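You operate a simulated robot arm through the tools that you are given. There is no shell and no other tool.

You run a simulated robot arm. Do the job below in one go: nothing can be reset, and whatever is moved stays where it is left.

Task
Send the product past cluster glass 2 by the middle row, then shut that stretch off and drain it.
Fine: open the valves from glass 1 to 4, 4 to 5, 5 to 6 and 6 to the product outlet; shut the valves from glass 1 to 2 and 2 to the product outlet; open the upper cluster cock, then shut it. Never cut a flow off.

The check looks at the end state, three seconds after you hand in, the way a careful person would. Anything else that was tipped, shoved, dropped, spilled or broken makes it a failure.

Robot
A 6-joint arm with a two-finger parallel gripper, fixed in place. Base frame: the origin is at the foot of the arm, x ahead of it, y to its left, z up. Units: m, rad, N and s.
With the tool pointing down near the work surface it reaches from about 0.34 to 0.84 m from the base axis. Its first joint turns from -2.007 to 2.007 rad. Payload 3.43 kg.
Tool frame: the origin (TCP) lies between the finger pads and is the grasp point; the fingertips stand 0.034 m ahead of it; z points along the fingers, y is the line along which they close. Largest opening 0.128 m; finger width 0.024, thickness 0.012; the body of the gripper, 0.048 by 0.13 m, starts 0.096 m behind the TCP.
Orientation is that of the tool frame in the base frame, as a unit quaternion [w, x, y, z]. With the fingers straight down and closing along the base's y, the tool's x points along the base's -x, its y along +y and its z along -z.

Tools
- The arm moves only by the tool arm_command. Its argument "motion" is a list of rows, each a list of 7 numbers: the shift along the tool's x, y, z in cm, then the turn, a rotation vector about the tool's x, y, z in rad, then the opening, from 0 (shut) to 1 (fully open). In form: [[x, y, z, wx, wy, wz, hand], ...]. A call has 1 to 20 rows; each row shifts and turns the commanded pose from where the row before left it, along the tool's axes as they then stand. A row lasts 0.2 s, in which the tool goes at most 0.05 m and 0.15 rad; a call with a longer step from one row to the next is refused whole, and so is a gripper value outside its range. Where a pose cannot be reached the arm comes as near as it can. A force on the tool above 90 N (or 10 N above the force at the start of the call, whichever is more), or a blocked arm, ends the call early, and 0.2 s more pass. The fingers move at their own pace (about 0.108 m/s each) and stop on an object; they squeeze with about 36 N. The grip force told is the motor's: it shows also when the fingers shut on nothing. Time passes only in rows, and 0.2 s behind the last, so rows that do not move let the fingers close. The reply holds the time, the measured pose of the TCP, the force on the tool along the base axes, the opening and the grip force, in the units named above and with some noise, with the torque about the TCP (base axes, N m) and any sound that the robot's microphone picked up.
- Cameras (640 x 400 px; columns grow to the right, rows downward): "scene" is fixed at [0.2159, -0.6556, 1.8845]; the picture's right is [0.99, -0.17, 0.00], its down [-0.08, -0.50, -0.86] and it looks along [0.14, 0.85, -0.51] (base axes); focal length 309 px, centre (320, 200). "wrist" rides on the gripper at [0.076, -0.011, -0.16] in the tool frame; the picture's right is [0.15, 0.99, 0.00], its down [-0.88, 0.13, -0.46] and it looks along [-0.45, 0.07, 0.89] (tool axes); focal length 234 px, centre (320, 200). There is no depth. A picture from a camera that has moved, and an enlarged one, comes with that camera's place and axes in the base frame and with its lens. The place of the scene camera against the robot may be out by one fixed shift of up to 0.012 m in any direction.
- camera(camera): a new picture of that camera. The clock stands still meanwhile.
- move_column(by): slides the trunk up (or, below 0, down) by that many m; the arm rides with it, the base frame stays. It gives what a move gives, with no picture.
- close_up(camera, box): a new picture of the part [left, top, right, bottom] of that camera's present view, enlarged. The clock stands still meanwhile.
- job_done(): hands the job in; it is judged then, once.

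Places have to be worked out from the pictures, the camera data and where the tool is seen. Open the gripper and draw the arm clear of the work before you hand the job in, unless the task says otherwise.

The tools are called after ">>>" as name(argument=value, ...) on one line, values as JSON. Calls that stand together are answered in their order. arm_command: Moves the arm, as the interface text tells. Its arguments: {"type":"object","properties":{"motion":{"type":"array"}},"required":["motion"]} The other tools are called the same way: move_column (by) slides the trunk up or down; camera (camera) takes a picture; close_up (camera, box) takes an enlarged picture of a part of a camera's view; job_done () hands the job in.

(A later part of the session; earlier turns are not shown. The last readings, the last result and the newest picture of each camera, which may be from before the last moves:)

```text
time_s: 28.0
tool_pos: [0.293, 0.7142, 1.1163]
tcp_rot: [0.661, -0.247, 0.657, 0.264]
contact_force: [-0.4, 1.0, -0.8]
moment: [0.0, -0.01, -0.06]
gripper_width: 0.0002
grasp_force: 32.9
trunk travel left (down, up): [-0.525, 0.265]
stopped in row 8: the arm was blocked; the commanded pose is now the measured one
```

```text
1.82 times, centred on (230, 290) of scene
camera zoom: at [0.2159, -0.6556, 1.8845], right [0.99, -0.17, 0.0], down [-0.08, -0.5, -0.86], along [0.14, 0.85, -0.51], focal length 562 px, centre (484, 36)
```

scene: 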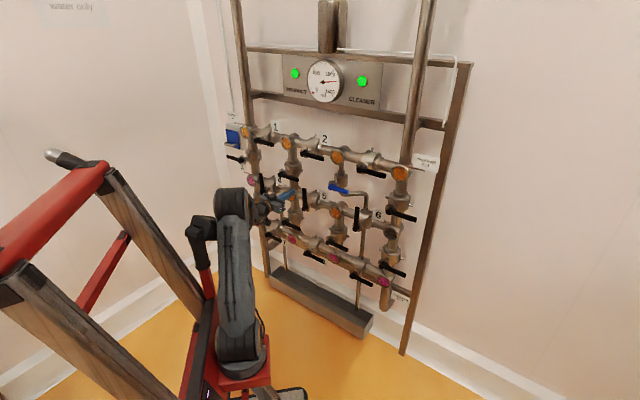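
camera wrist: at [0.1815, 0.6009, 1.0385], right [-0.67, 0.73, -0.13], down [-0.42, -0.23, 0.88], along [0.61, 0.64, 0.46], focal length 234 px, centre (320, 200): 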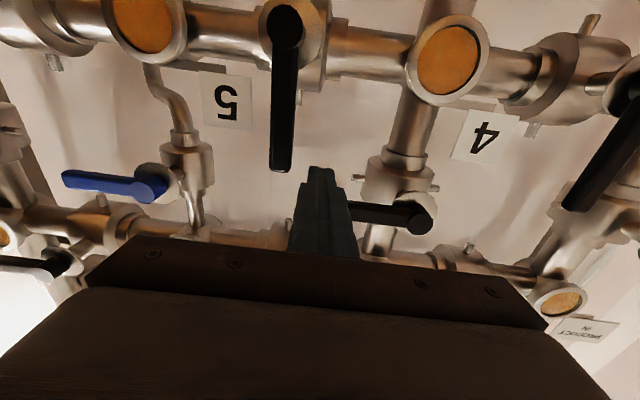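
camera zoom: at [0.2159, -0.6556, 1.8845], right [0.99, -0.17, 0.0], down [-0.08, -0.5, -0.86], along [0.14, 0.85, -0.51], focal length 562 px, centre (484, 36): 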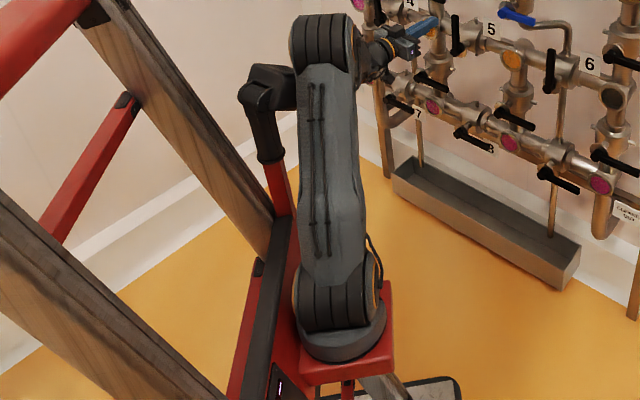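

The upper arm's elbow is up against the black sensor head on the trunk mast when the tool is drawn back on the far left. I go forward along the tool axis first (below the 1–4 lever, clear of the 4–5 lever), then shift left and restore the yaw.

>>> arm_command(motion=[[0, 0, 1.5, 0, 0, 0, 0], [0, 0, 1.5, 0, 0, 0, 0], [0.5, 0, 1.0, 0, 0, 0, 0], [0, 1.0, 0.5, -0.02, 0, 0, 0], [0, 1.0, 0, -0.025, 0, 0, 0], [0, 0, 0, 0, 0, 0, 0]])

>>> camera(camera="wrist")

>>> close_up(camera="scene", box=[170, 150, 330, 250])

```text
time_s: 29.4
tool_pos: [0.3081, 0.7615, 1.1083]
tcp_rot: [0.654, -0.265, 0.651, 0.281]
contact_force: [-0.2, 0.2, -1.0]
moment: [0.01, 0.02, -0.02]
gripper_width: 0.0
grasp_force: 33.3
trunk travel left (down, up): [-0.525, 0.265]
```

```text
taken
camera wrist: at [0.203, 0.6428, 1.0305], right [-0.71, 0.7, -0.13], down [-0.41, -0.25, 0.88], along [0.58, 0.67, 0.46], focal length 234 px, centre (320, 200)
```

wrist: 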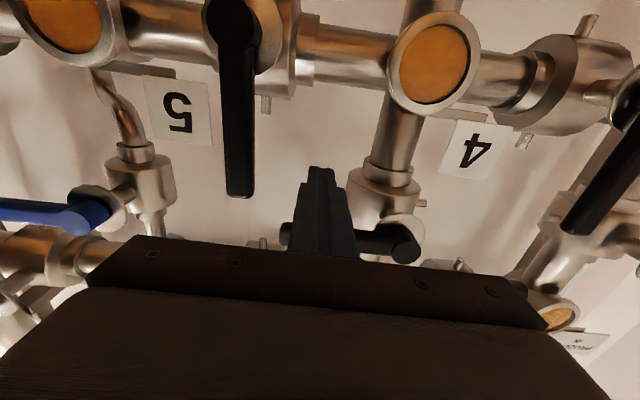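

```text
4.00 times, centred on (250, 200) of scene
camera zoom: at [0.2159, -0.6556, 1.8845], right [0.99, -0.17, 0.0], down [-0.08, -0.5, -0.86], along [0.14, 0.85, -0.51], focal length 1237 px, centre (600, 200)
```

zoom: 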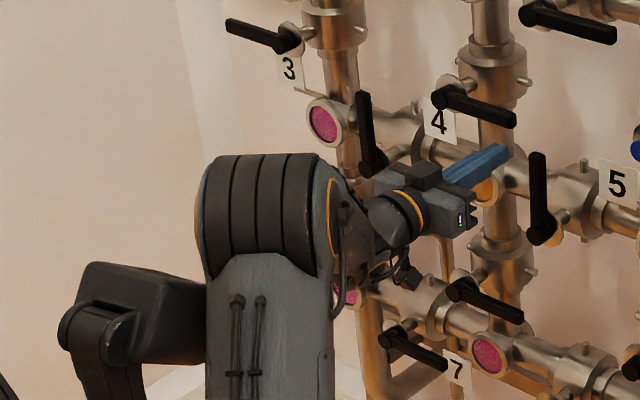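

TCP is now at s≈-0.321, d≈0.756, z≈1.108, right beneath the 1–4 lever and free. I go 0.8 cm deeper and push up gently to test the opening direction.

>>> arm_command(motion=[[0, 0, 0.8, 0, 0, 0, 0], [-1.5, 0, 0, 0, 0, 0, 0], [-1.3, 0, 0, 0, 0, 0, 0], [-0.8, 0, 0, 0, 0, 0, 0], [-0.7, 0, 0, 0, 0, 0, 0], [-0.7, 0, 0, 0, 0, 0, 0], [0, 0, 0, 0, 0, 0, 0]])

>>> camera(camera="wrist")

>>> close_up(camera="scene", box=[240, 130, 336, 190])

```text
time_s: 31.0
tool_pos: [0.3253, 0.7646, 1.1546]
tcp_rot: [0.655, -0.262, 0.654, 0.273]
contact_force: [2.7, 3.1, -4.8]
moment: [-0.12, 0.06, -0.04]
gripper_width: 0.0002
grasp_force: 33.0
trunk travel left (down, up): [-0.525, 0.265]
```

```text
taken
camera wrist: at [0.2181, 0.6473, 1.0774], right [-0.69, 0.71, -0.13], down [-0.41, -0.24, 0.88], along [0.59, 0.66, 0.46], focal length 234 px, centre (320, 200)
```

wrist: 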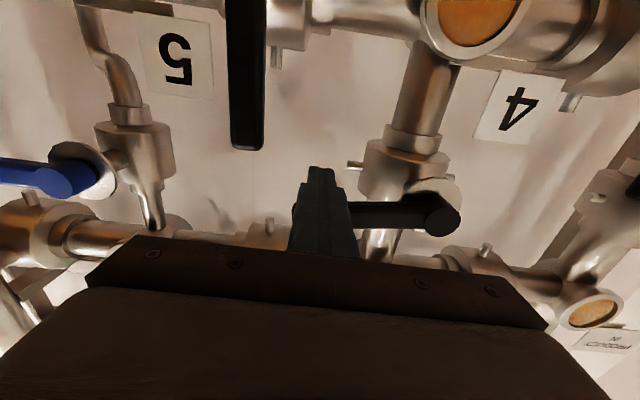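

```text
6.67 times, centred on (288, 160) of scene
camera zoom: at [0.2159, -0.6556, 1.8845], right [0.99, -0.17, 0.0], down [-0.08, -0.5, -0.86], along [0.14, 0.85, -0.51], focal length 2061 px, centre (533, 467)
```

zoom: 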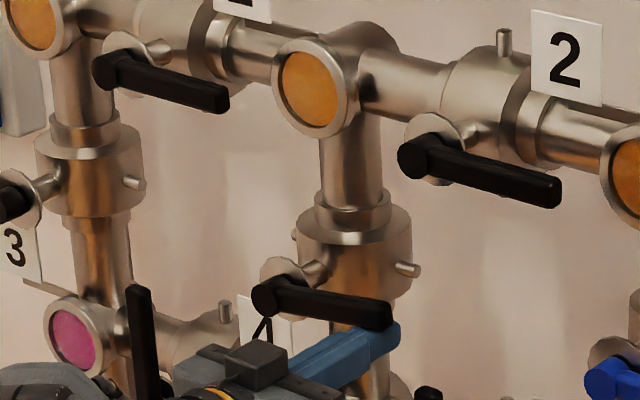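

The lever moved up with only ~5 N, so 1–4 opens upward (counter-clockwise). I continue along its arc to about 65°.

>>> arm_command(motion=[[-0.7, 1.0, 0, 0, 0, 0, 0], [-1.35, 0.3, 0, 0, 0, 0, 0], [-1.15, 0.2, 0, 0, 0, 0, 0], [-1.25, 0.4, 0, 0, 0, 0, 0], [-1.1, 0.6, 0, 0, 0, 0, 0], [-1.2, 0.8, 0, 0, 0, 0, 0], [-1.0, 1.0, 0, 0, 0, 0, 0], [0, 0, 0, 0, 0, 0, 0]])

>>> camera(camera="wrist")

>>> close_up(camera="scene", box=[240, 120, 336, 180])

```text
time_s: 33.0
tool_pos: [0.3187, 0.7818, 1.2424]
tcp_rot: [0.661, -0.249, 0.656, 0.266]
contact_force: [-10.5, -9.4, 0.2]
moment: [0.03, 0.0, 0.22]
gripper_width: 0.0
grasp_force: 33.4
trunk travel left (down, up): [-0.525, 0.265]
stopped in row 8: the arm was blocked; the commanded pose is now the measured one
```

```text
taken
camera wrist: at [0.208, 0.6689, 1.1636], right [-0.67, 0.73, -0.13], down [-0.42, -0.24, 0.88], along [0.61, 0.64, 0.47], focal length 234 px, centre (320, 200)
```

wrist: 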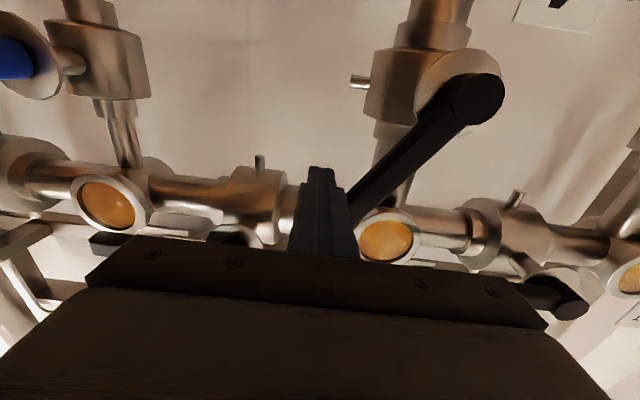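

```text
6.67 times, centred on (288, 150) of scene
camera zoom: at [0.2159, -0.6556, 1.8845], right [0.99, -0.17, 0.0], down [-0.08, -0.5, -0.86], along [0.14, 0.85, -0.51], focal length 2061 px, centre (533, 533)
```

zoom: 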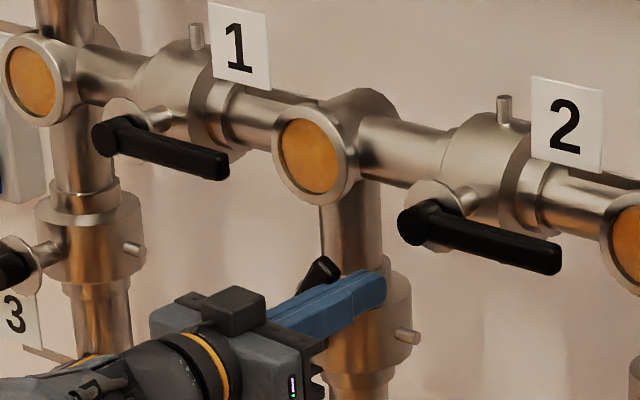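

The 1–4 lever is up to roughly 50°, but the elbow met the mast head again (J1 turned too far left). I'll retreat to the right and back, then raise the trunk (which shifts the arm's foot back) and yaw the tool left so the elbow keeps clear.

>>> arm_command(motion=[[0, -0.5, -1.5, 0, 0, 0, 0], [0, -1.5, -2, 0, 0, 0, 0], [0, -2, -2.5, 0, 0, 0, 0], [0, -2, -2.5, 0, 0, 0, 0], [0, 0, 0, 0, 0, 0, 0]])

>>> camera(camera="wrist")

>>> close_up(camera="scene", box=[170, 120, 362, 240])

```text
time_s: 34.2
tool_pos: [0.2922, 0.6824, 1.2328]
tcp_rot: [0.658, -0.254, 0.656, 0.267]
contact_force: [-0.6, 0.1, 0.0]
moment: [-0.01, 0.0, -0.04]
gripper_width: 0.0
grasp_force: 32.9
trunk travel left (down, up): [-0.525, 0.265]
```

```text
taken
camera wrist: at [0.1832, 0.5676, 1.1553], right [-0.68, 0.73, -0.13], down [-0.42, -0.23, 0.88], along [0.61, 0.65, 0.46], focal length 234 px, centre (320, 200)
```

wrist: 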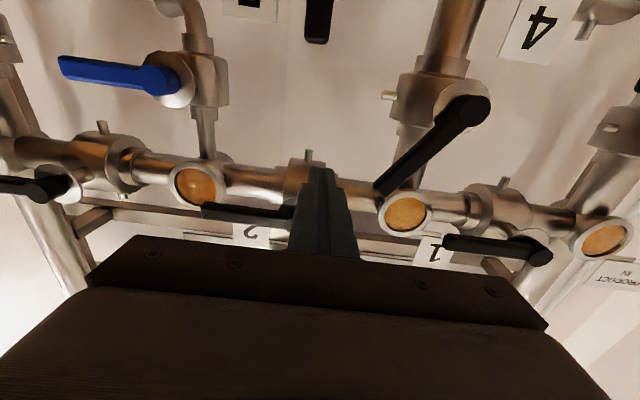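

```text
3.33 times, centred on (266, 180) of scene
camera zoom: at [0.2159, -0.6556, 1.8845], right [0.99, -0.17, 0.0], down [-0.08, -0.5, -0.86], along [0.14, 0.85, -0.51], focal length 1031 px, centre (500, 267)
```

zoom: 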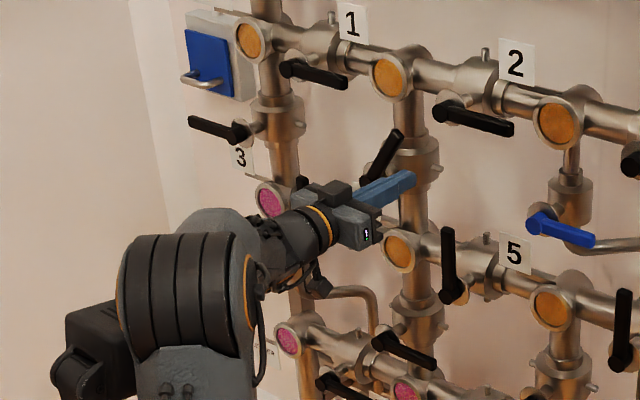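

The 1–4 lever stands at ~50°. The tool is clear (d≈0.69), so I raise the trunk 0.2 m.

>>> move_column(by=0.2)

>>> camera(camera="scene")

```text
time_s: 36.3
tool_pos: [0.2954, 0.6829, 1.4353]
tcp_rot: [0.659, -0.253, 0.657, 0.266]
contact_force: [-0.7, -0.1, -0.4]
moment: [0.02, 0.02, 0.04]
gripper_width: 0.0
grasp_force: 33.3
trunk travel left (down, up): [-0.725, 0.065]
```

```text
taken
```

scene: 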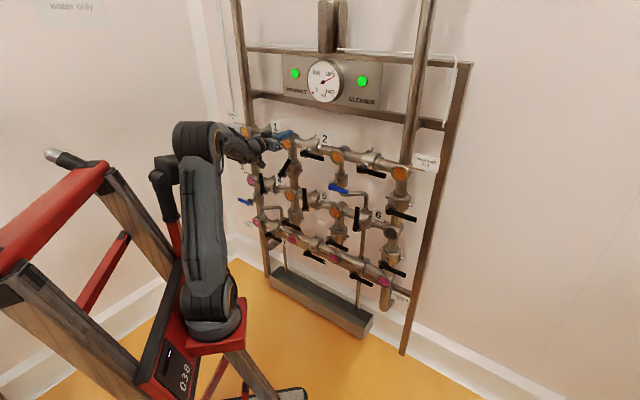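

The reported TCP rose by 0.2 m without an x shift this time, so I check with the wrist camera that the panel appears where my coordinates predict.

>>> camera(camera="wrist")

>>> close_up(camera="scene", box=[140, 110, 332, 230])

>>> close_up(camera="scene", box=[280, 45, 392, 115])

```text
taken
camera wrist: at [0.1845, 0.5693, 1.3567], right [-0.68, 0.73, -0.13], down [-0.42, -0.23, 0.88], along [0.61, 0.65, 0.46], focal length 234 px, centre (320, 200)
```

wrist: 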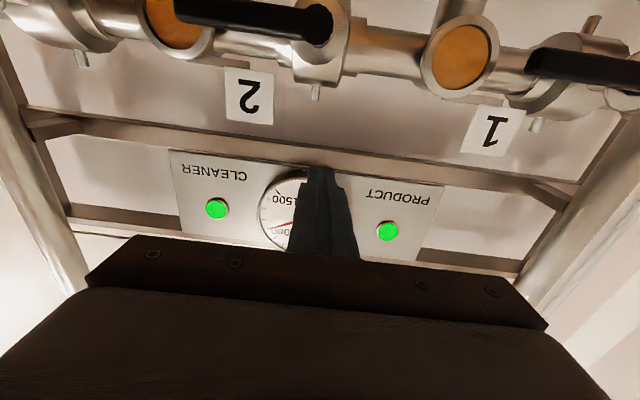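

```text
3.33 times, centred on (236, 170) of scene
camera zoom: at [0.2159, -0.6556, 1.8845], right [0.99, -0.17, 0.0], down [-0.08, -0.5, -0.86], along [0.14, 0.85, -0.51], focal length 1031 px, centre (600, 300)
```

zoom: 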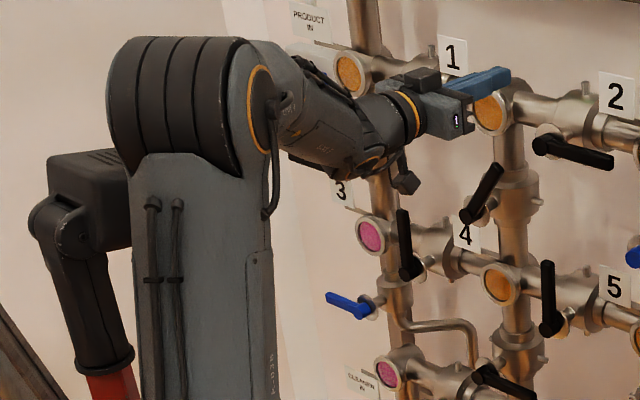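

```text
5.71 times, centred on (336, 80) of scene
camera zoom: at [0.2159, -0.6556, 1.8845], right [0.99, -0.17, 0.0], down [-0.08, -0.5, -0.86], along [0.14, 0.85, -0.51], focal length 1767 px, centre (229, 886)
```

zoom: 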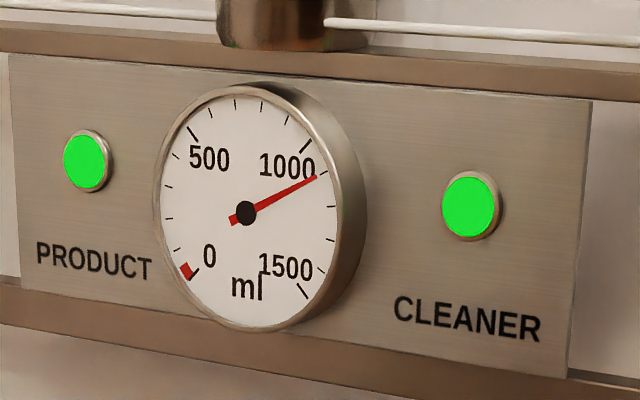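

The coordinates agree with the wrist view. The 1–4 lever measures ~59° from horizontal. I yaw the tool ~19° left to relieve the elbow, and descend to beside the lever at a safe depth.

>>> arm_command(motion=[[0, 0, 0, -0.11, 0, 0, 0], [0, 0, 0, -0.11, 0, 0, 0], [0, 0, 0, -0.11, 0, 0, 0], [3.7, 0.5, 0.1, 0, 0, 0, 0], [3.7, 0.5, 0.1, 0, 0, 0, 0], [3.7, 0.5, 0.1, 0, 0, 0, 0], [3.7, 0.5, 0.1, 0, 0, 0, 0], [3.7, 0.5, 0.1, 0, 0, 0, 0], [3.7, 0.5, 0.1, 0, 0, 0, 0], [0, 0, 0, 0, 0, 0, 0]])

>>> camera(camera="wrist")

>>> close_up(camera="scene", box=[140, 110, 332, 230])

```text
time_s: 38.5
tool_pos: [0.271, 0.7074, 1.2128]
tcp_rot: [0.609, -0.357, 0.604, 0.371]
contact_force: [0.6, 0.2, 0.1]
moment: [0.02, 0.0, -0.01]
gripper_width: 0.0
grasp_force: 32.8
trunk travel left (down, up): [-0.725, 0.065]
```

```text
taken
camera wrist: at [0.2058, 0.5649, 1.1334], right [-0.87, 0.47, -0.13], down [-0.33, -0.36, 0.87], along [0.36, 0.81, 0.47], focal length 234 px, centre (320, 200)
```

wrist: 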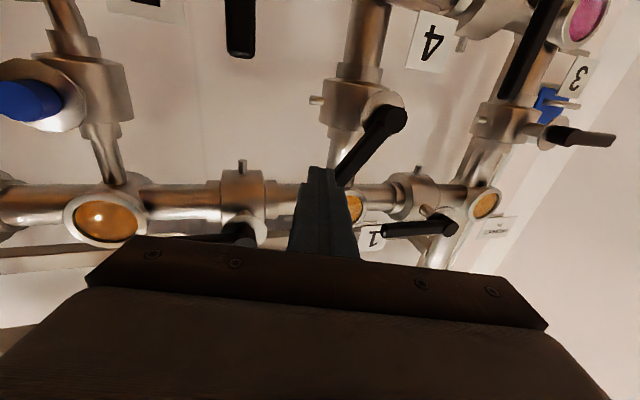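

```text
3.33 times, centred on (236, 170) of scene
camera zoom: at [0.2159, -0.6556, 1.8845], right [0.99, -0.17, 0.0], down [-0.08, -0.5, -0.86], along [0.14, 0.85, -0.51], focal length 1031 px, centre (600, 300)
```

zoom: 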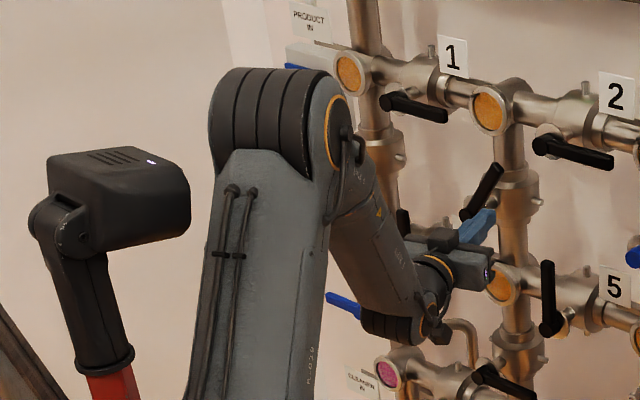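

The elbow is now well away from the mast. Tip is at s≈-0.319, d≈0.724; I advance to bar depth on the right side of the 1–4 lever and push it on to about 75°.

>>> arm_command(motion=[[0, -0.5, 2.4, 0, 0, 0, 0], [0, -0.5, 2.4, 0, 0, 0, 0], [0, -0.5, 2.4, 0, 0, 0, 0], [-0.7, 1.05, 0.32, 0, 0, 0, 0], [-0.7, 1.05, 0.32, 0, 0, 0, 0], [-0.8, 1.0, 0.3, 0, 0, 0, 0], [-0.8, 1.0, 0.3, 0, 0, 0, 0], [0, 0, 0, 0, 0, 0, 0]])

>>> camera(camera="wrist")

>>> close_up(camera="scene", box=[230, 120, 326, 180])

```text
time_s: 40.3
tool_pos: [0.2865, 0.7938, 1.2452]
tcp_rot: [0.608, -0.358, 0.604, 0.371]
contact_force: [2.2, -0.1, 0.2]
moment: [0.0, 0.0, -0.04]
gripper_width: 0.0
grasp_force: 33.2
trunk travel left (down, up): [-0.725, 0.065]
```

```text
taken
camera wrist: at [0.2206, 0.6511, 1.1665], right [-0.87, 0.47, -0.13], down [-0.33, -0.36, 0.87], along [0.36, 0.81, 0.47], focal length 234 px, centre (320, 200)
```

wrist: 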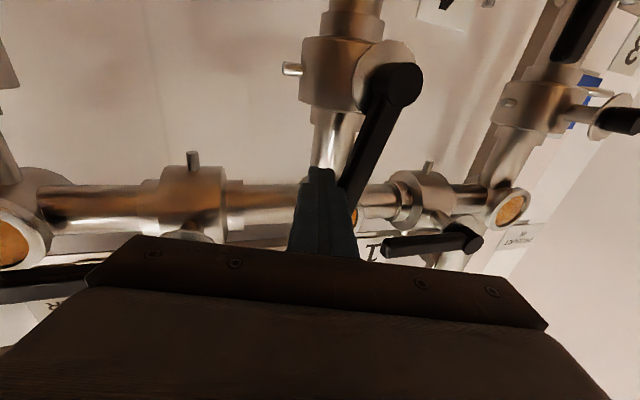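

```text
6.67 times, centred on (278, 150) of scene
camera zoom: at [0.2159, -0.6556, 1.8845], right [0.99, -0.17, 0.0], down [-0.08, -0.5, -0.86], along [0.14, 0.85, -0.51], focal length 2061 px, centre (600, 533)
```

zoom: 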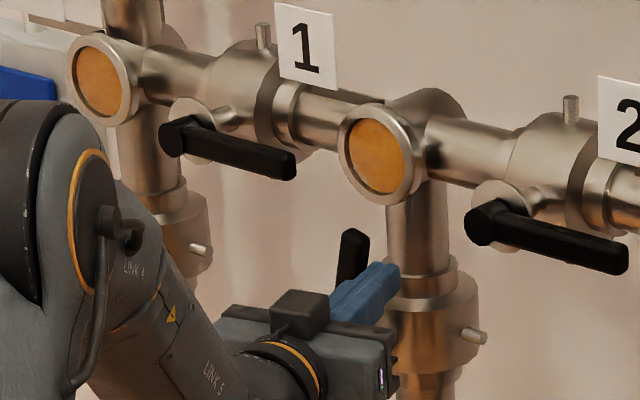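

The lever follows at ~75° with barely 2 N. I continue left to bring it to vertical, in small steps.

>>> arm_command(motion=[[-0.4, 0.8, 0.24, 0, 0, 0, 0], [-0.3, 0.8, 0.24, 0, 0, 0, 0], [-0.2, 0.7, 0.2, 0, 0, 0, 0], [0, 0, 0, 0, 0, 0, 0]])

>>> camera(camera="wrist")

>>> close_up(camera="scene", box=[230, 120, 326, 180])

```text
time_s: 41.3
tool_pos: [0.272, 0.8087, 1.2541]
tcp_rot: [0.609, -0.356, 0.605, 0.37]
contact_force: [7.2, -8.1, -1.5]
moment: [-0.14, -0.07, -0.25]
gripper_width: 0.0
grasp_force: 32.9
trunk travel left (down, up): [-0.725, 0.065]
```

```text
taken
camera wrist: at [0.2049, 0.6662, 1.1753], right [-0.87, 0.47, -0.13], down [-0.33, -0.36, 0.88], along [0.36, 0.81, 0.47], focal length 234 px, centre (320, 200)
```

wrist: 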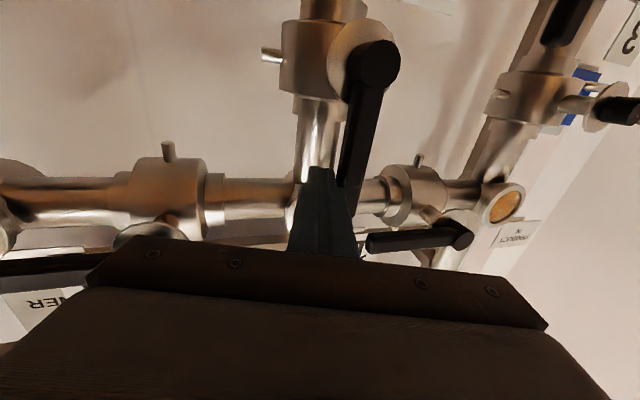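

```text
6.67 times, centred on (278, 150) of scene
camera zoom: at [0.2159, -0.6556, 1.8845], right [0.99, -0.17, 0.0], down [-0.08, -0.5, -0.86], along [0.14, 0.85, -0.51], focal length 2061 px, centre (600, 533)
```

zoom: 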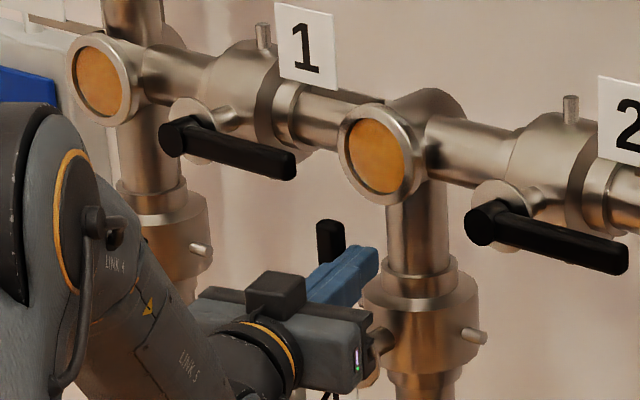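

Reaction rose to ~11 N and the lever looks vertical, so I press 0.4 cm more to confirm it is at the stop.

>>> arm_command(motion=[[0, 0.4, 0.12, 0, 0, 0, 0], [0, 0, 0, 0, 0, 0, 0]])

>>> close_up(camera="wrist", box=[240, 0, 440, 200])

```text
time_s: 41.9
tool_pos: [0.2726, 0.81, 1.2536]
tcp_rot: [0.609, -0.354, 0.605, 0.371]
contact_force: [26.9, -31.7, -2.7]
moment: [-0.45, -0.26, -0.96]
gripper_width: 0.0002
grasp_force: 33.6
trunk travel left (down, up): [-0.725, 0.065]
```

```text
2.00 times, centred on (340, 100) of wrist
camera zoom: at [0.2041, 0.667, 1.1753], right [-0.87, 0.47, -0.13], down [-0.33, -0.36, 0.88], along [0.37, 0.81, 0.47], focal length 468 px, centre (280, 400)
```

zoom: 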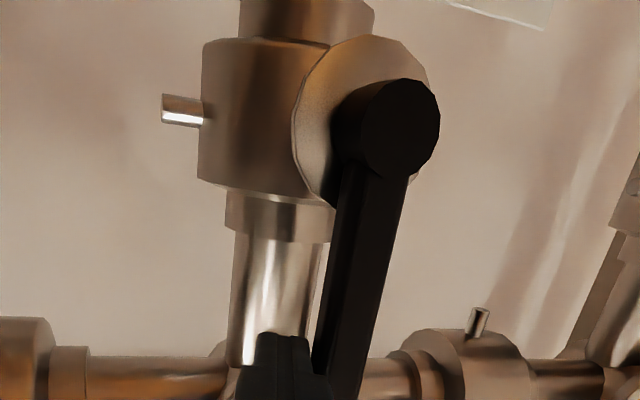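

41 N with only 0.4 cm extra: the 1–4 lever is vertical against its stop, i.e. open. I pull away right and back, and yaw the tool back to the panel normal.

>>> arm_command(motion=[[0, -1.0, -0.3, 0, 0, 0, 0], [0, -0.5, -2.5, 0, 0, 0, 0], [0, 0, -3, 0, 0, 0, 0], [0, 0, -3, 0, 0, 0, 0], [0, -1.5, 0, 0.148, 0, 0, 0], [0, -1.5, 0, 0.147, 0, 0, 0], [0, 0, 0, 0, 0, 0, 0]])

>>> camera(camera="scene")

>>> close_up(camera="scene", box=[230, 110, 350, 185])

```text
time_s: 43.7
tool_pos: [0.2981, 0.6995, 1.2534]
tcp_rot: [0.661, -0.248, 0.658, 0.261]
contact_force: [0.3, 0.4, -0.4]
moment: [-0.02, 0.0, 0.02]
gripper_width: 0.0
grasp_force: 32.8
trunk travel left (down, up): [-0.725, 0.065]
stopped in row 7: the arm was blocked; the commanded pose is now the measured one
```

```text
taken
```

scene: 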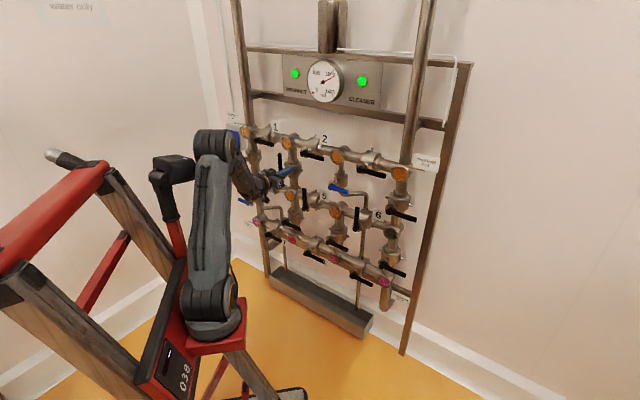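

```text
5.33 times, centred on (290, 148) of scene
camera zoom: at [0.2159, -0.6556, 1.8845], right [0.99, -0.17, 0.0], down [-0.08, -0.5, -0.86], along [0.14, 0.85, -0.51], focal length 1649 px, centre (480, 480)
```

zoom: 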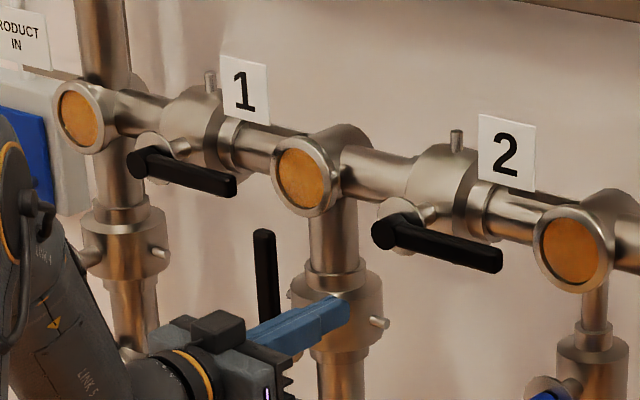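

1–4 is visibly vertical now; the arm brushed the mast head again when yawed back while retracted. I shift right with some left yaw to clear it, then lower the trunk a little for the middle row.

>>> arm_command(motion=[[0, -2, 0, -0.09, 0, 0, 0], [0, -2.5, 0, -0.09, 0, 0, 0], [0, -2, 0, 0, 0, 0, 0], [0, 0, 0, 0, 0, 0, 0]])

>>> move_column(by=-0.1)

>>> camera(camera="wrist")

>>> camera(camera="scene")

```text
time_s: 44.7
tool_pos: [0.3449, 0.6581, 1.2502]
tcp_rot: [0.635, -0.307, 0.632, 0.321]
contact_force: [0.3, -0.7, 0.7]
moment: [-0.02, -0.03, 0.01]
gripper_width: 0.0
grasp_force: 32.7
trunk travel left (down, up): [-0.725, 0.065]
```

```text
time_s: 46.1
tool_pos: [0.3425, 0.6559, 1.1509]
tcp_rot: [0.636, -0.307, 0.632, 0.321]
contact_force: [0.7, -0.1, -0.2]
moment: [0.0, -0.04, 0.03]
gripper_width: 0.0
grasp_force: 32.9
trunk travel left (down, up): [-0.625, 0.165]
```

```text
taken
camera wrist: at [0.2548, 0.5248, 1.0727], right [-0.79, 0.6, -0.13], down [-0.38, -0.3, 0.88], along [0.49, 0.74, 0.46], focal length 234 px, centre (320, 200)
```

wrist: 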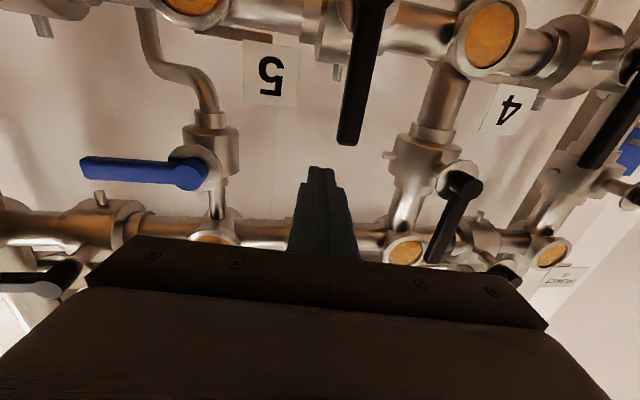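

```text
taken
```

scene: 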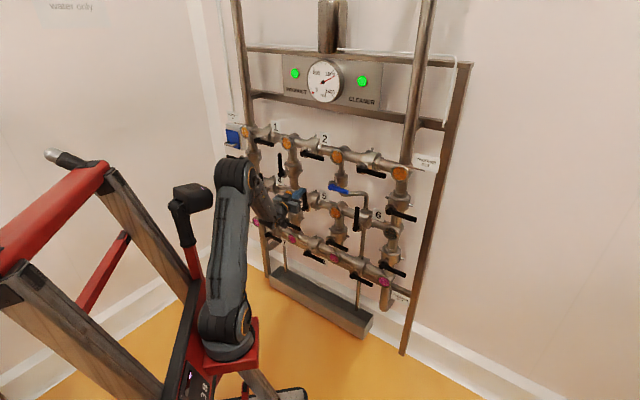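

Trunk moves keep the tool's x,y; the 4–5 lever stands upright at s≈-0.257 (axis z≈1.009, top z≈1.126). I pass over its top at bar depth and come down on its left side, ready to push it right.

>>> arm_command(motion=[[-1.2, 0, 0, 0, 0, 0, 0], [0, -0.4, 2.8, 0, 0, 0, 0], [0, -0.4, 2.8, 0, 0, 0, 0], [0, 2.4, 0.32, 0, 0, 0, 0], [0, 2.4, 0.32, 0, 0, 0, 0], [0, 2.4, 0.32, 0, 0, 0, 0], [0, 0, 0, 0, 0, 0, 0]])

>>> camera(camera="wrist")

>>> close_up(camera="scene", box=[180, 150, 340, 250])

```text
time_s: 47.7
tool_pos: [0.3314, 0.7466, 1.1644]
tcp_rot: [0.635, -0.308, 0.632, 0.321]
contact_force: [0.5, -0.4, -0.2]
moment: [0.02, -0.01, -0.02]
gripper_width: 0.0001
grasp_force: 33.5
trunk travel left (down, up): [-0.625, 0.165]
```

```text
taken
camera wrist: at [0.2416, 0.6148, 1.086], right [-0.79, 0.6, -0.13], down [-0.38, -0.3, 0.88], along [0.49, 0.74, 0.46], focal length 234 px, centre (320, 200)
```

wrist: 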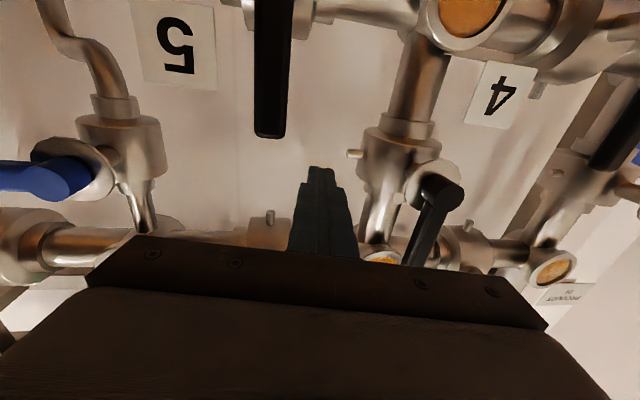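

```text
4.00 times, centred on (260, 200) of scene
camera zoom: at [0.2159, -0.6556, 1.8845], right [0.99, -0.17, 0.0], down [-0.08, -0.5, -0.86], along [0.14, 0.85, -0.51], focal length 1237 px, centre (560, 200)
```

zoom: 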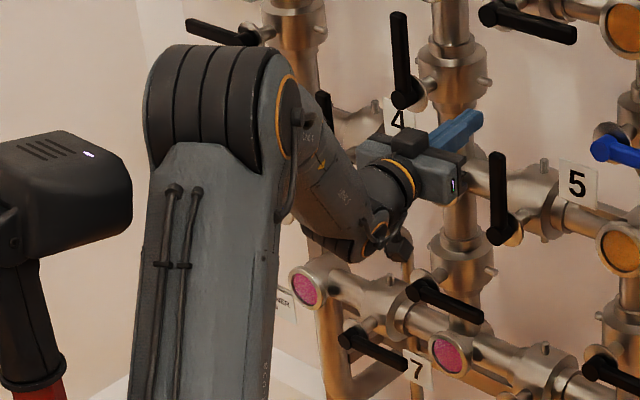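

Tip is at s≈-0.298, d≈0.796, just left of the 4–5 lever and above its end. I descend alongside it and make a small test push to the right.

>>> arm_command(motion=[[2.2, 0, 0, 0, 0, 0, 0], [2.2, 0, 0, 0, 0, 0, 0], [2.2, 0, 0, 0, 0, 0, 0], [0, -0.9, -0.12, 0, 0, 0, 0], [0, -0.9, -0.12, 0, 0, 0, 0], [0, -0.7, -0.1, 0, 0, 0, 0], [0, -0.7, -0.1, 0, 0, 0, 0], [0, 0, 0, 0, 0, 0, 0]])

>>> camera(camera="wrist")

>>> close_up(camera="scene", box=[250, 165, 346, 225])

```text
time_s: 49.5
tool_pos: [0.3557, 0.7264, 1.0987]
tcp_rot: [0.636, -0.306, 0.632, 0.32]
contact_force: [-2.2, 0.4, 0.4]
moment: [0.02, 0.02, -0.01]
gripper_width: 0.0003
grasp_force: 32.8
trunk travel left (down, up): [-0.625, 0.165]
```

```text
taken
camera wrist: at [0.2665, 0.5943, 1.0201], right [-0.79, 0.6, -0.13], down [-0.38, -0.3, 0.88], along [0.49, 0.74, 0.46], focal length 234 px, centre (320, 200)
```

wrist: 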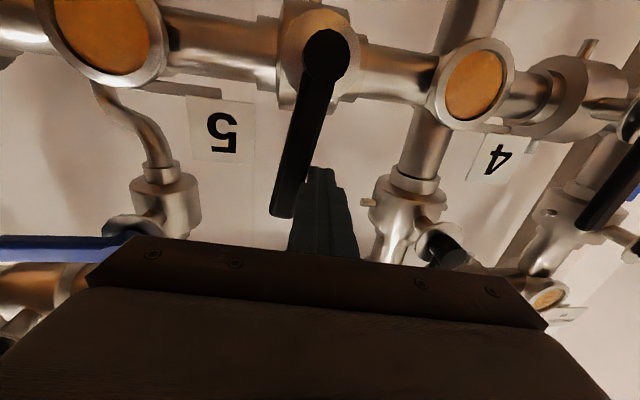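

```text
6.67 times, centred on (298, 195) of scene
camera zoom: at [0.2159, -0.6556, 1.8845], right [0.99, -0.17, 0.0], down [-0.08, -0.5, -0.86], along [0.14, 0.85, -0.51], focal length 2061 px, centre (467, 233)
```

zoom: 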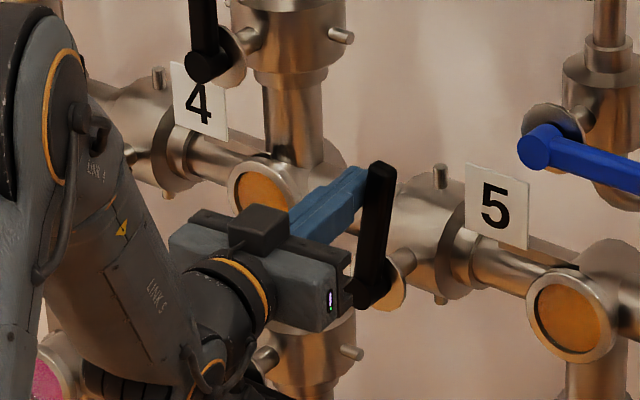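

The 4–5 lever yields easily to the right (2 N), so it opens clockwise. I follow its arc down to about 15° above horizontal.

>>> arm_command(motion=[[-0.4, -0.8, -0.1, 0, 0, 0, 0], [0.1, -1.15, -0.15, 0, 0, 0, 0], [0.1, -1.15, -0.15, 0, 0, 0, 0], [0.4, -1.1, -0.15, 0, 0, 0, 0], [0.4, -1.1, -0.15, 0, 0, 0, 0], [0.75, -1.0, -0.13, 0, 0, 0, 0], [0.75, -1.0, -0.13, 0, 0, 0, 0], [1.05, -0.8, -0.1, 0, 0, 0, 0], [1.05, -0.8, -0.1, 0, 0, 0, 0], [0, 0, 0, 0, 0, 0, 0]])

>>> camera(camera="wrist")

>>> close_up(camera="scene", box=[250, 165, 346, 225])

```text
time_s: 51.7
tool_pos: [0.4174, 0.6639, 1.0544]
tcp_rot: [0.635, -0.308, 0.631, 0.321]
contact_force: [-0.2, 0.6, -0.2]
moment: [0.01, -0.02, -0.05]
gripper_width: 0.0
grasp_force: 33.1
trunk travel left (down, up): [-0.625, 0.165]
```

```text
taken
camera wrist: at [0.329, 0.5321, 0.9766], right [-0.79, 0.6, -0.13], down [-0.38, -0.3, 0.88], along [0.49, 0.74, 0.46], focal length 234 px, centre (320, 200)
```

wrist: 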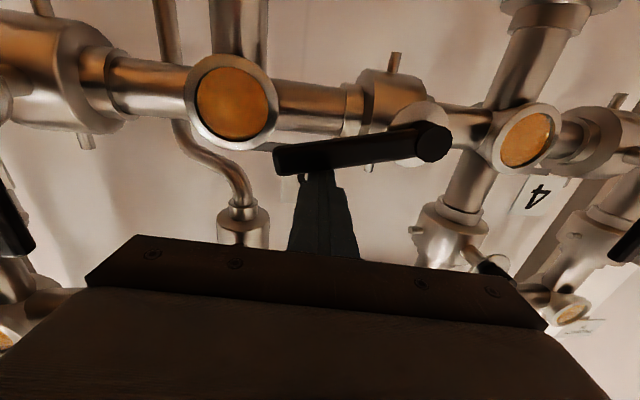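

```text
6.67 times, centred on (298, 195) of scene
camera zoom: at [0.2159, -0.6556, 1.8845], right [0.99, -0.17, 0.0], down [-0.08, -0.5, -0.86], along [0.14, 0.85, -0.51], focal length 2061 px, centre (467, 233)
```

zoom: 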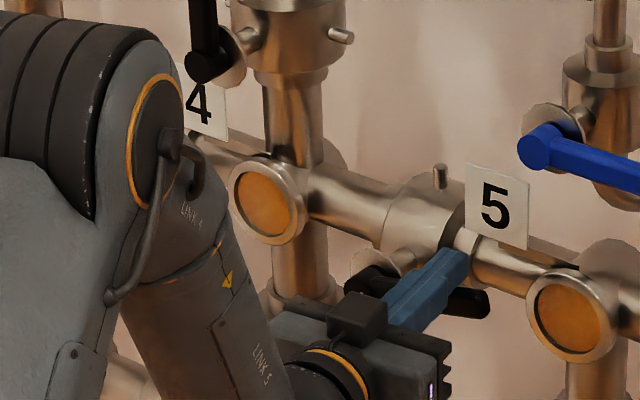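

The lever is at ~15°. I press further down in small steps until the stop is felt.

>>> arm_command(motion=[[0.9, -0.4, -0.05, 0, 0, 0, 0], [0.7, -0.2, -0.03, 0, 0, 0, 0], [0.6, 0, 0, 0, 0, 0, 0], [0, 0, 0, 0, 0, 0, 0]])

>>> close_up(camera="wrist", box=[240, 80, 480, 230])

```text
time_s: 52.7
tool_pos: [0.423, 0.6611, 1.033]
tcp_rot: [0.636, -0.306, 0.631, 0.321]
contact_force: [0.3, -0.5, 7.2]
moment: [0.01, 0.01, -0.06]
gripper_width: 0.0002
grasp_force: 33.0
trunk travel left (down, up): [-0.625, 0.165]
```

```text
2.67 times, centred on (360, 155) of wrist
camera zoom: at [0.3341, 0.5293, 0.9546], right [-0.79, 0.6, -0.13], down [-0.38, -0.3, 0.88], along [0.49, 0.74, 0.46], focal length 624 px, centre (213, 320)
```

zoom: 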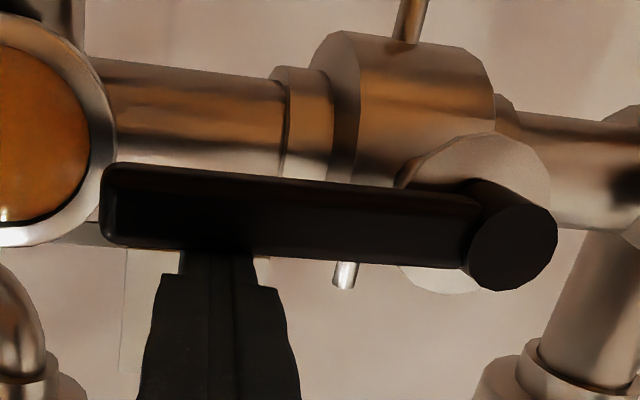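

Now 7 N at z=1.033 and the bar looks horizontal. One more small press to confirm the stop.

>>> arm_command(motion=[[0.5, 0, 0, 0, 0, 0, 0], [0, 0, 0, 0, 0, 0, 0]])

>>> close_up(camera="scene", box=[250, 165, 346, 225])

```text
time_s: 53.3
tool_pos: [0.4215, 0.6603, 1.0331]
tcp_rot: [0.639, -0.305, 0.628, 0.322]
contact_force: [2.6, 3.2, 39.5]
moment: [0.07, -0.11, -0.26]
gripper_width: 0.0001
grasp_force: 32.6
trunk travel left (down, up): [-0.625, 0.165]
```

```text
6.67 times, centred on (298, 195) of scene
camera zoom: at [0.2159, -0.6556, 1.8845], right [0.99, -0.17, 0.0], down [-0.08, -0.5, -0.86], along [0.14, 0.85, -0.51], focal length 2061 px, centre (467, 233)
```

zoom: 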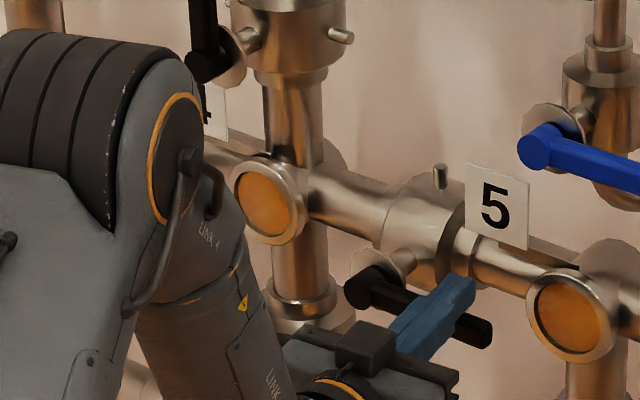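

39.5 N without movement: 4–5 is at its open stop. I lift off, back out 4 cm, square the tool to the panel again and move right to the left side of the 5–6 lever (axis ≈ s 0.054, z 1.009).

>>> arm_command(motion=[[-2, 0, 0, 0, 0, 0, 0], [-0.5, 0, -2, 0.067, 0, 0, 0], [0, 0, -2, 0.067, 0, 0, 0], [-1, -3.4, 0, 0, 0, 0, 0], [-1, -3.4, 0, 0, 0, 0, 0], [-1, -3.4, 0, 0, 0, 0, 0], [-1, -3.4, 0, 0, 0, 0, 0], [-0.5, -3.4, 0, 0, 0, 0, 0], [0, 0, 0, 0, 0, 0, 0]])

>>> camera(camera="wrist")

>>> camera(camera="scene")

```text
time_s: 55.3
tool_pos: [0.5152, 0.5078, 1.0969]
tcp_rot: [0.654, -0.265, 0.652, 0.277]
contact_force: [0.8, -0.5, -0.3]
moment: [-0.04, 0.01, 0.02]
gripper_width: 0.0
grasp_force: 32.7
trunk travel left (down, up): [-0.625, 0.165]
```

```text
taken
camera wrist: at [0.4107, 0.3901, 1.0186], right [-0.7, 0.7, -0.13], down [-0.41, -0.25, 0.88], along [0.58, 0.67, 0.46], focal length 234 px, centre (320, 200)
```

wrist: 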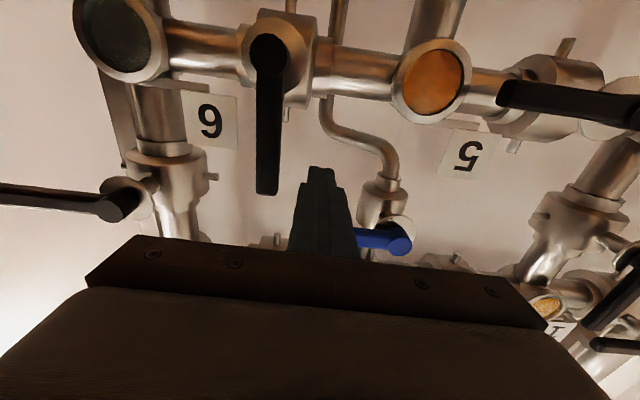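

```text
taken
```

scene: 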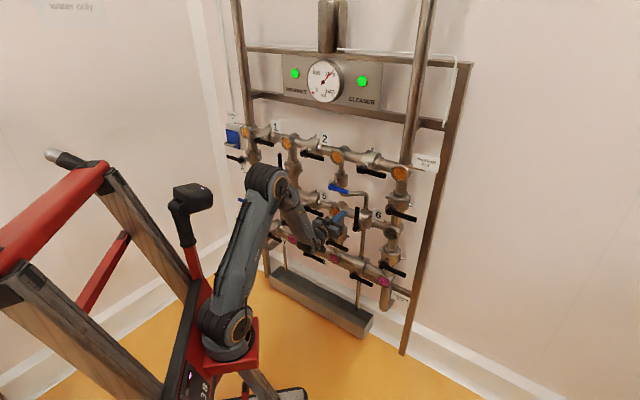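

Positions match: 5–6 axis at s≈0.055, lever top z≈1.125, my tip ~5 cm to its left. The gauge needle seems to have moved, so I check it before carrying on.

>>> close_up(camera="scene", box=[280, 45, 392, 115])

>>> close_up(camera="scene", box=[230, 110, 430, 235])

```text
5.71 times, centred on (336, 80) of scene
camera zoom: at [0.2159, -0.6556, 1.8845], right [0.99, -0.17, 0.0], down [-0.08, -0.5, -0.86], along [0.14, 0.85, -0.51], focal length 1767 px, centre (229, 886)
```

zoom: 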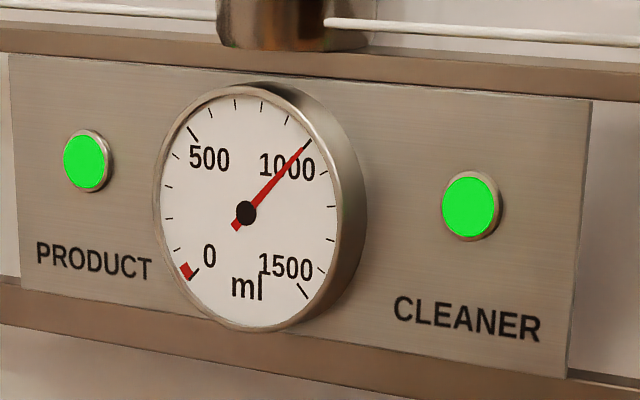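

```text
3.20 times, centred on (330, 172) of scene
camera zoom: at [0.2159, -0.6556, 1.8845], right [0.99, -0.17, 0.0], down [-0.08, -0.5, -0.86], along [0.14, 0.85, -0.51], focal length 990 px, centre (288, 288)
```

zoom: 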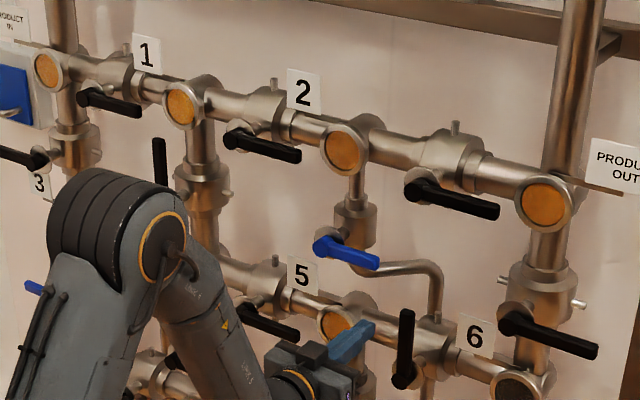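

Needle at ~1000 ml (it drops as newly opened sections fill), both lamps green. I advance 4 cm to bar depth and test-push the 5–6 lever to the right.

>>> arm_command(motion=[[0, 0, 2, 0, 0, 0, 0], [0, 0, 2, 0, 0, 0, 0], [0, -1.3, 0, 0, 0, 0, 0], [0, -1.4, 0, 0, 0, 0, 0], [0, -0.8, 0, 0, 0, 0, 0], [0, -0.8, 0, 0, 0, 0, 0], [0, 0, 0, 0, 0, 0, 0]])

>>> camera(camera="wrist")

>>> close_up(camera="scene", box=[300, 180, 396, 240])

```text
time_s: 56.9
tool_pos: [0.5759, 0.5047, 1.0956]
tcp_rot: [0.654, -0.264, 0.653, 0.276]
contact_force: [0.5, 0.8, 0.3]
moment: [0.01, 0.0, -0.03]
gripper_width: 0.0
grasp_force: 32.7
trunk travel left (down, up): [-0.625, 0.165]
```

```text
taken
camera wrist: at [0.4705, 0.3867, 1.0166], right [-0.7, 0.7, -0.13], down [-0.41, -0.25, 0.88], along [0.58, 0.67, 0.46], focal length 234 px, centre (320, 200)
```

wrist: 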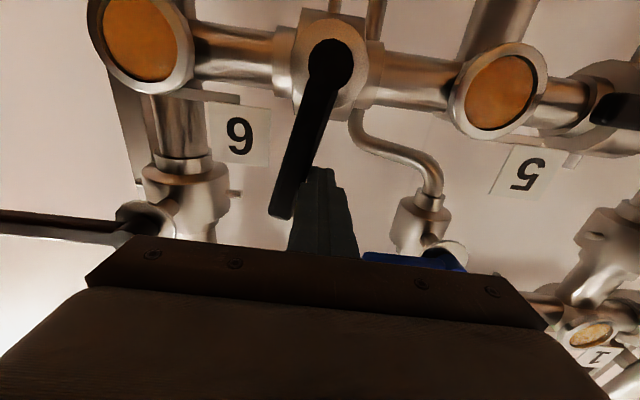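

```text
6.67 times, centred on (348, 210) of scene
camera zoom: at [0.2159, -0.6556, 1.8845], right [0.99, -0.17, 0.0], down [-0.08, -0.5, -0.86], along [0.14, 0.85, -0.51], focal length 2061 px, centre (133, 133)
```

zoom: 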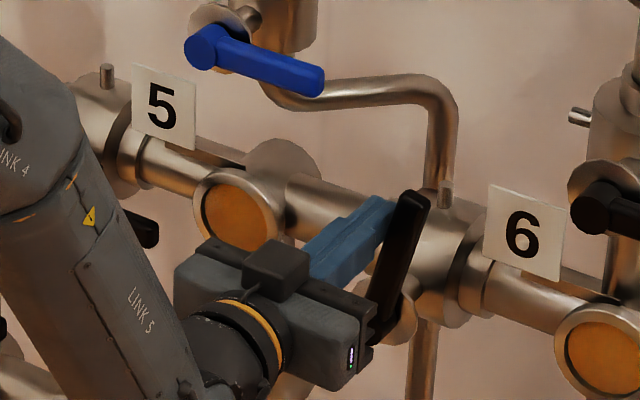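

The 5–6 lever turns right freely, and glass 6 has already filled orange. I follow the arc down to ~15°.

>>> arm_command(motion=[[-0.5, -0.5, 0, 0, 0, 0, 0], [0.1, -1.15, 0, 0, 0, 0, 0], [0.2, -1.15, 0, 0, 0, 0, 0], [0.4, -1.1, 0, 0, 0, 0, 0], [0.4, -1.1, 0, 0, 0, 0, 0], [0.75, -1.0, 0, 0, 0, 0, 0], [0.75, -1.0, 0, 0, 0, 0, 0], [1.05, -0.8, 0, 0, 0, 0, 0], [1.05, -0.8, 0, 0, 0, 0, 0], [0, 0, 0, 0, 0, 0, 0]])

>>> camera(camera="wrist")

>>> close_up(camera="scene", box=[300, 180, 396, 240])

```text
time_s: 59.1
tool_pos: [0.6369, 0.445, 1.0496]
tcp_rot: [0.654, -0.264, 0.652, 0.278]
contact_force: [-0.2, 0.0, -0.4]
moment: [-0.01, 0.04, -0.01]
gripper_width: 0.0
grasp_force: 33.2
trunk travel left (down, up): [-0.625, 0.165]
```

```text
taken
camera wrist: at [0.5316, 0.3262, 0.972], right [-0.7, 0.7, -0.13], down [-0.41, -0.25, 0.88], along [0.58, 0.67, 0.46], focal length 234 px, centre (320, 200)
```

wrist: 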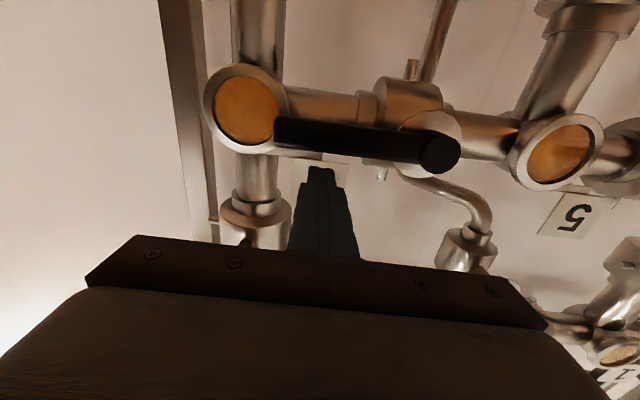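

```text
6.67 times, centred on (348, 210) of scene
camera zoom: at [0.2159, -0.6556, 1.8845], right [0.99, -0.17, 0.0], down [-0.08, -0.5, -0.86], along [0.14, 0.85, -0.51], focal length 2061 px, centre (133, 133)
```

zoom: 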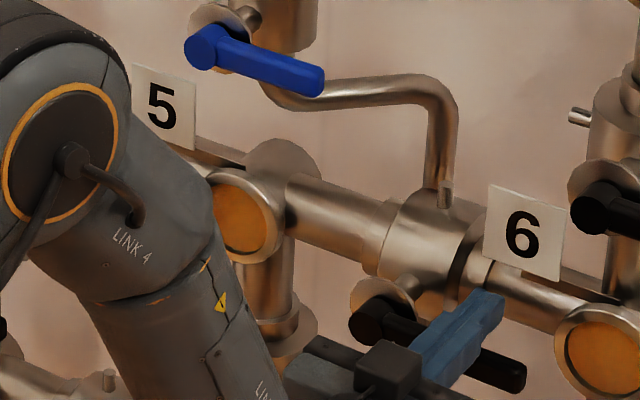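

The bar already looks horizontal slightly ahead of the finger. I press down gently to make sure it rests on the stop.

>>> arm_command(motion=[[0.8, 0, 0, 0, 0, 0, 0], [0.8, 0, 0, 0, 0, 0, 0], [0.5, 0, 0, 0, 0, 0, 0], [0, 0, 0, 0, 0, 0, 0]])

>>> close_up(camera="wrist", box=[200, 60, 480, 235])

```text
time_s: 60.1
tool_pos: [0.6373, 0.4455, 1.0334]
tcp_rot: [0.656, -0.264, 0.649, 0.279]
contact_force: [-0.4, -2.3, 19.4]
moment: [-0.04, -0.05, 0.13]
gripper_width: 0.0002
grasp_force: 33.0
trunk travel left (down, up): [-0.625, 0.165]
```

```text
2.29 times, centred on (340, 148) of wrist
camera zoom: at [0.5319, 0.3277, 0.9542], right [-0.7, 0.7, -0.13], down [-0.42, -0.25, 0.87], along [0.58, 0.67, 0.47], focal length 535 px, centre (274, 320)
```

zoom: 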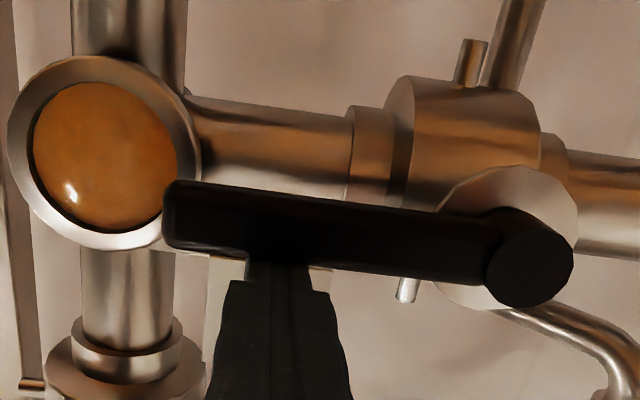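

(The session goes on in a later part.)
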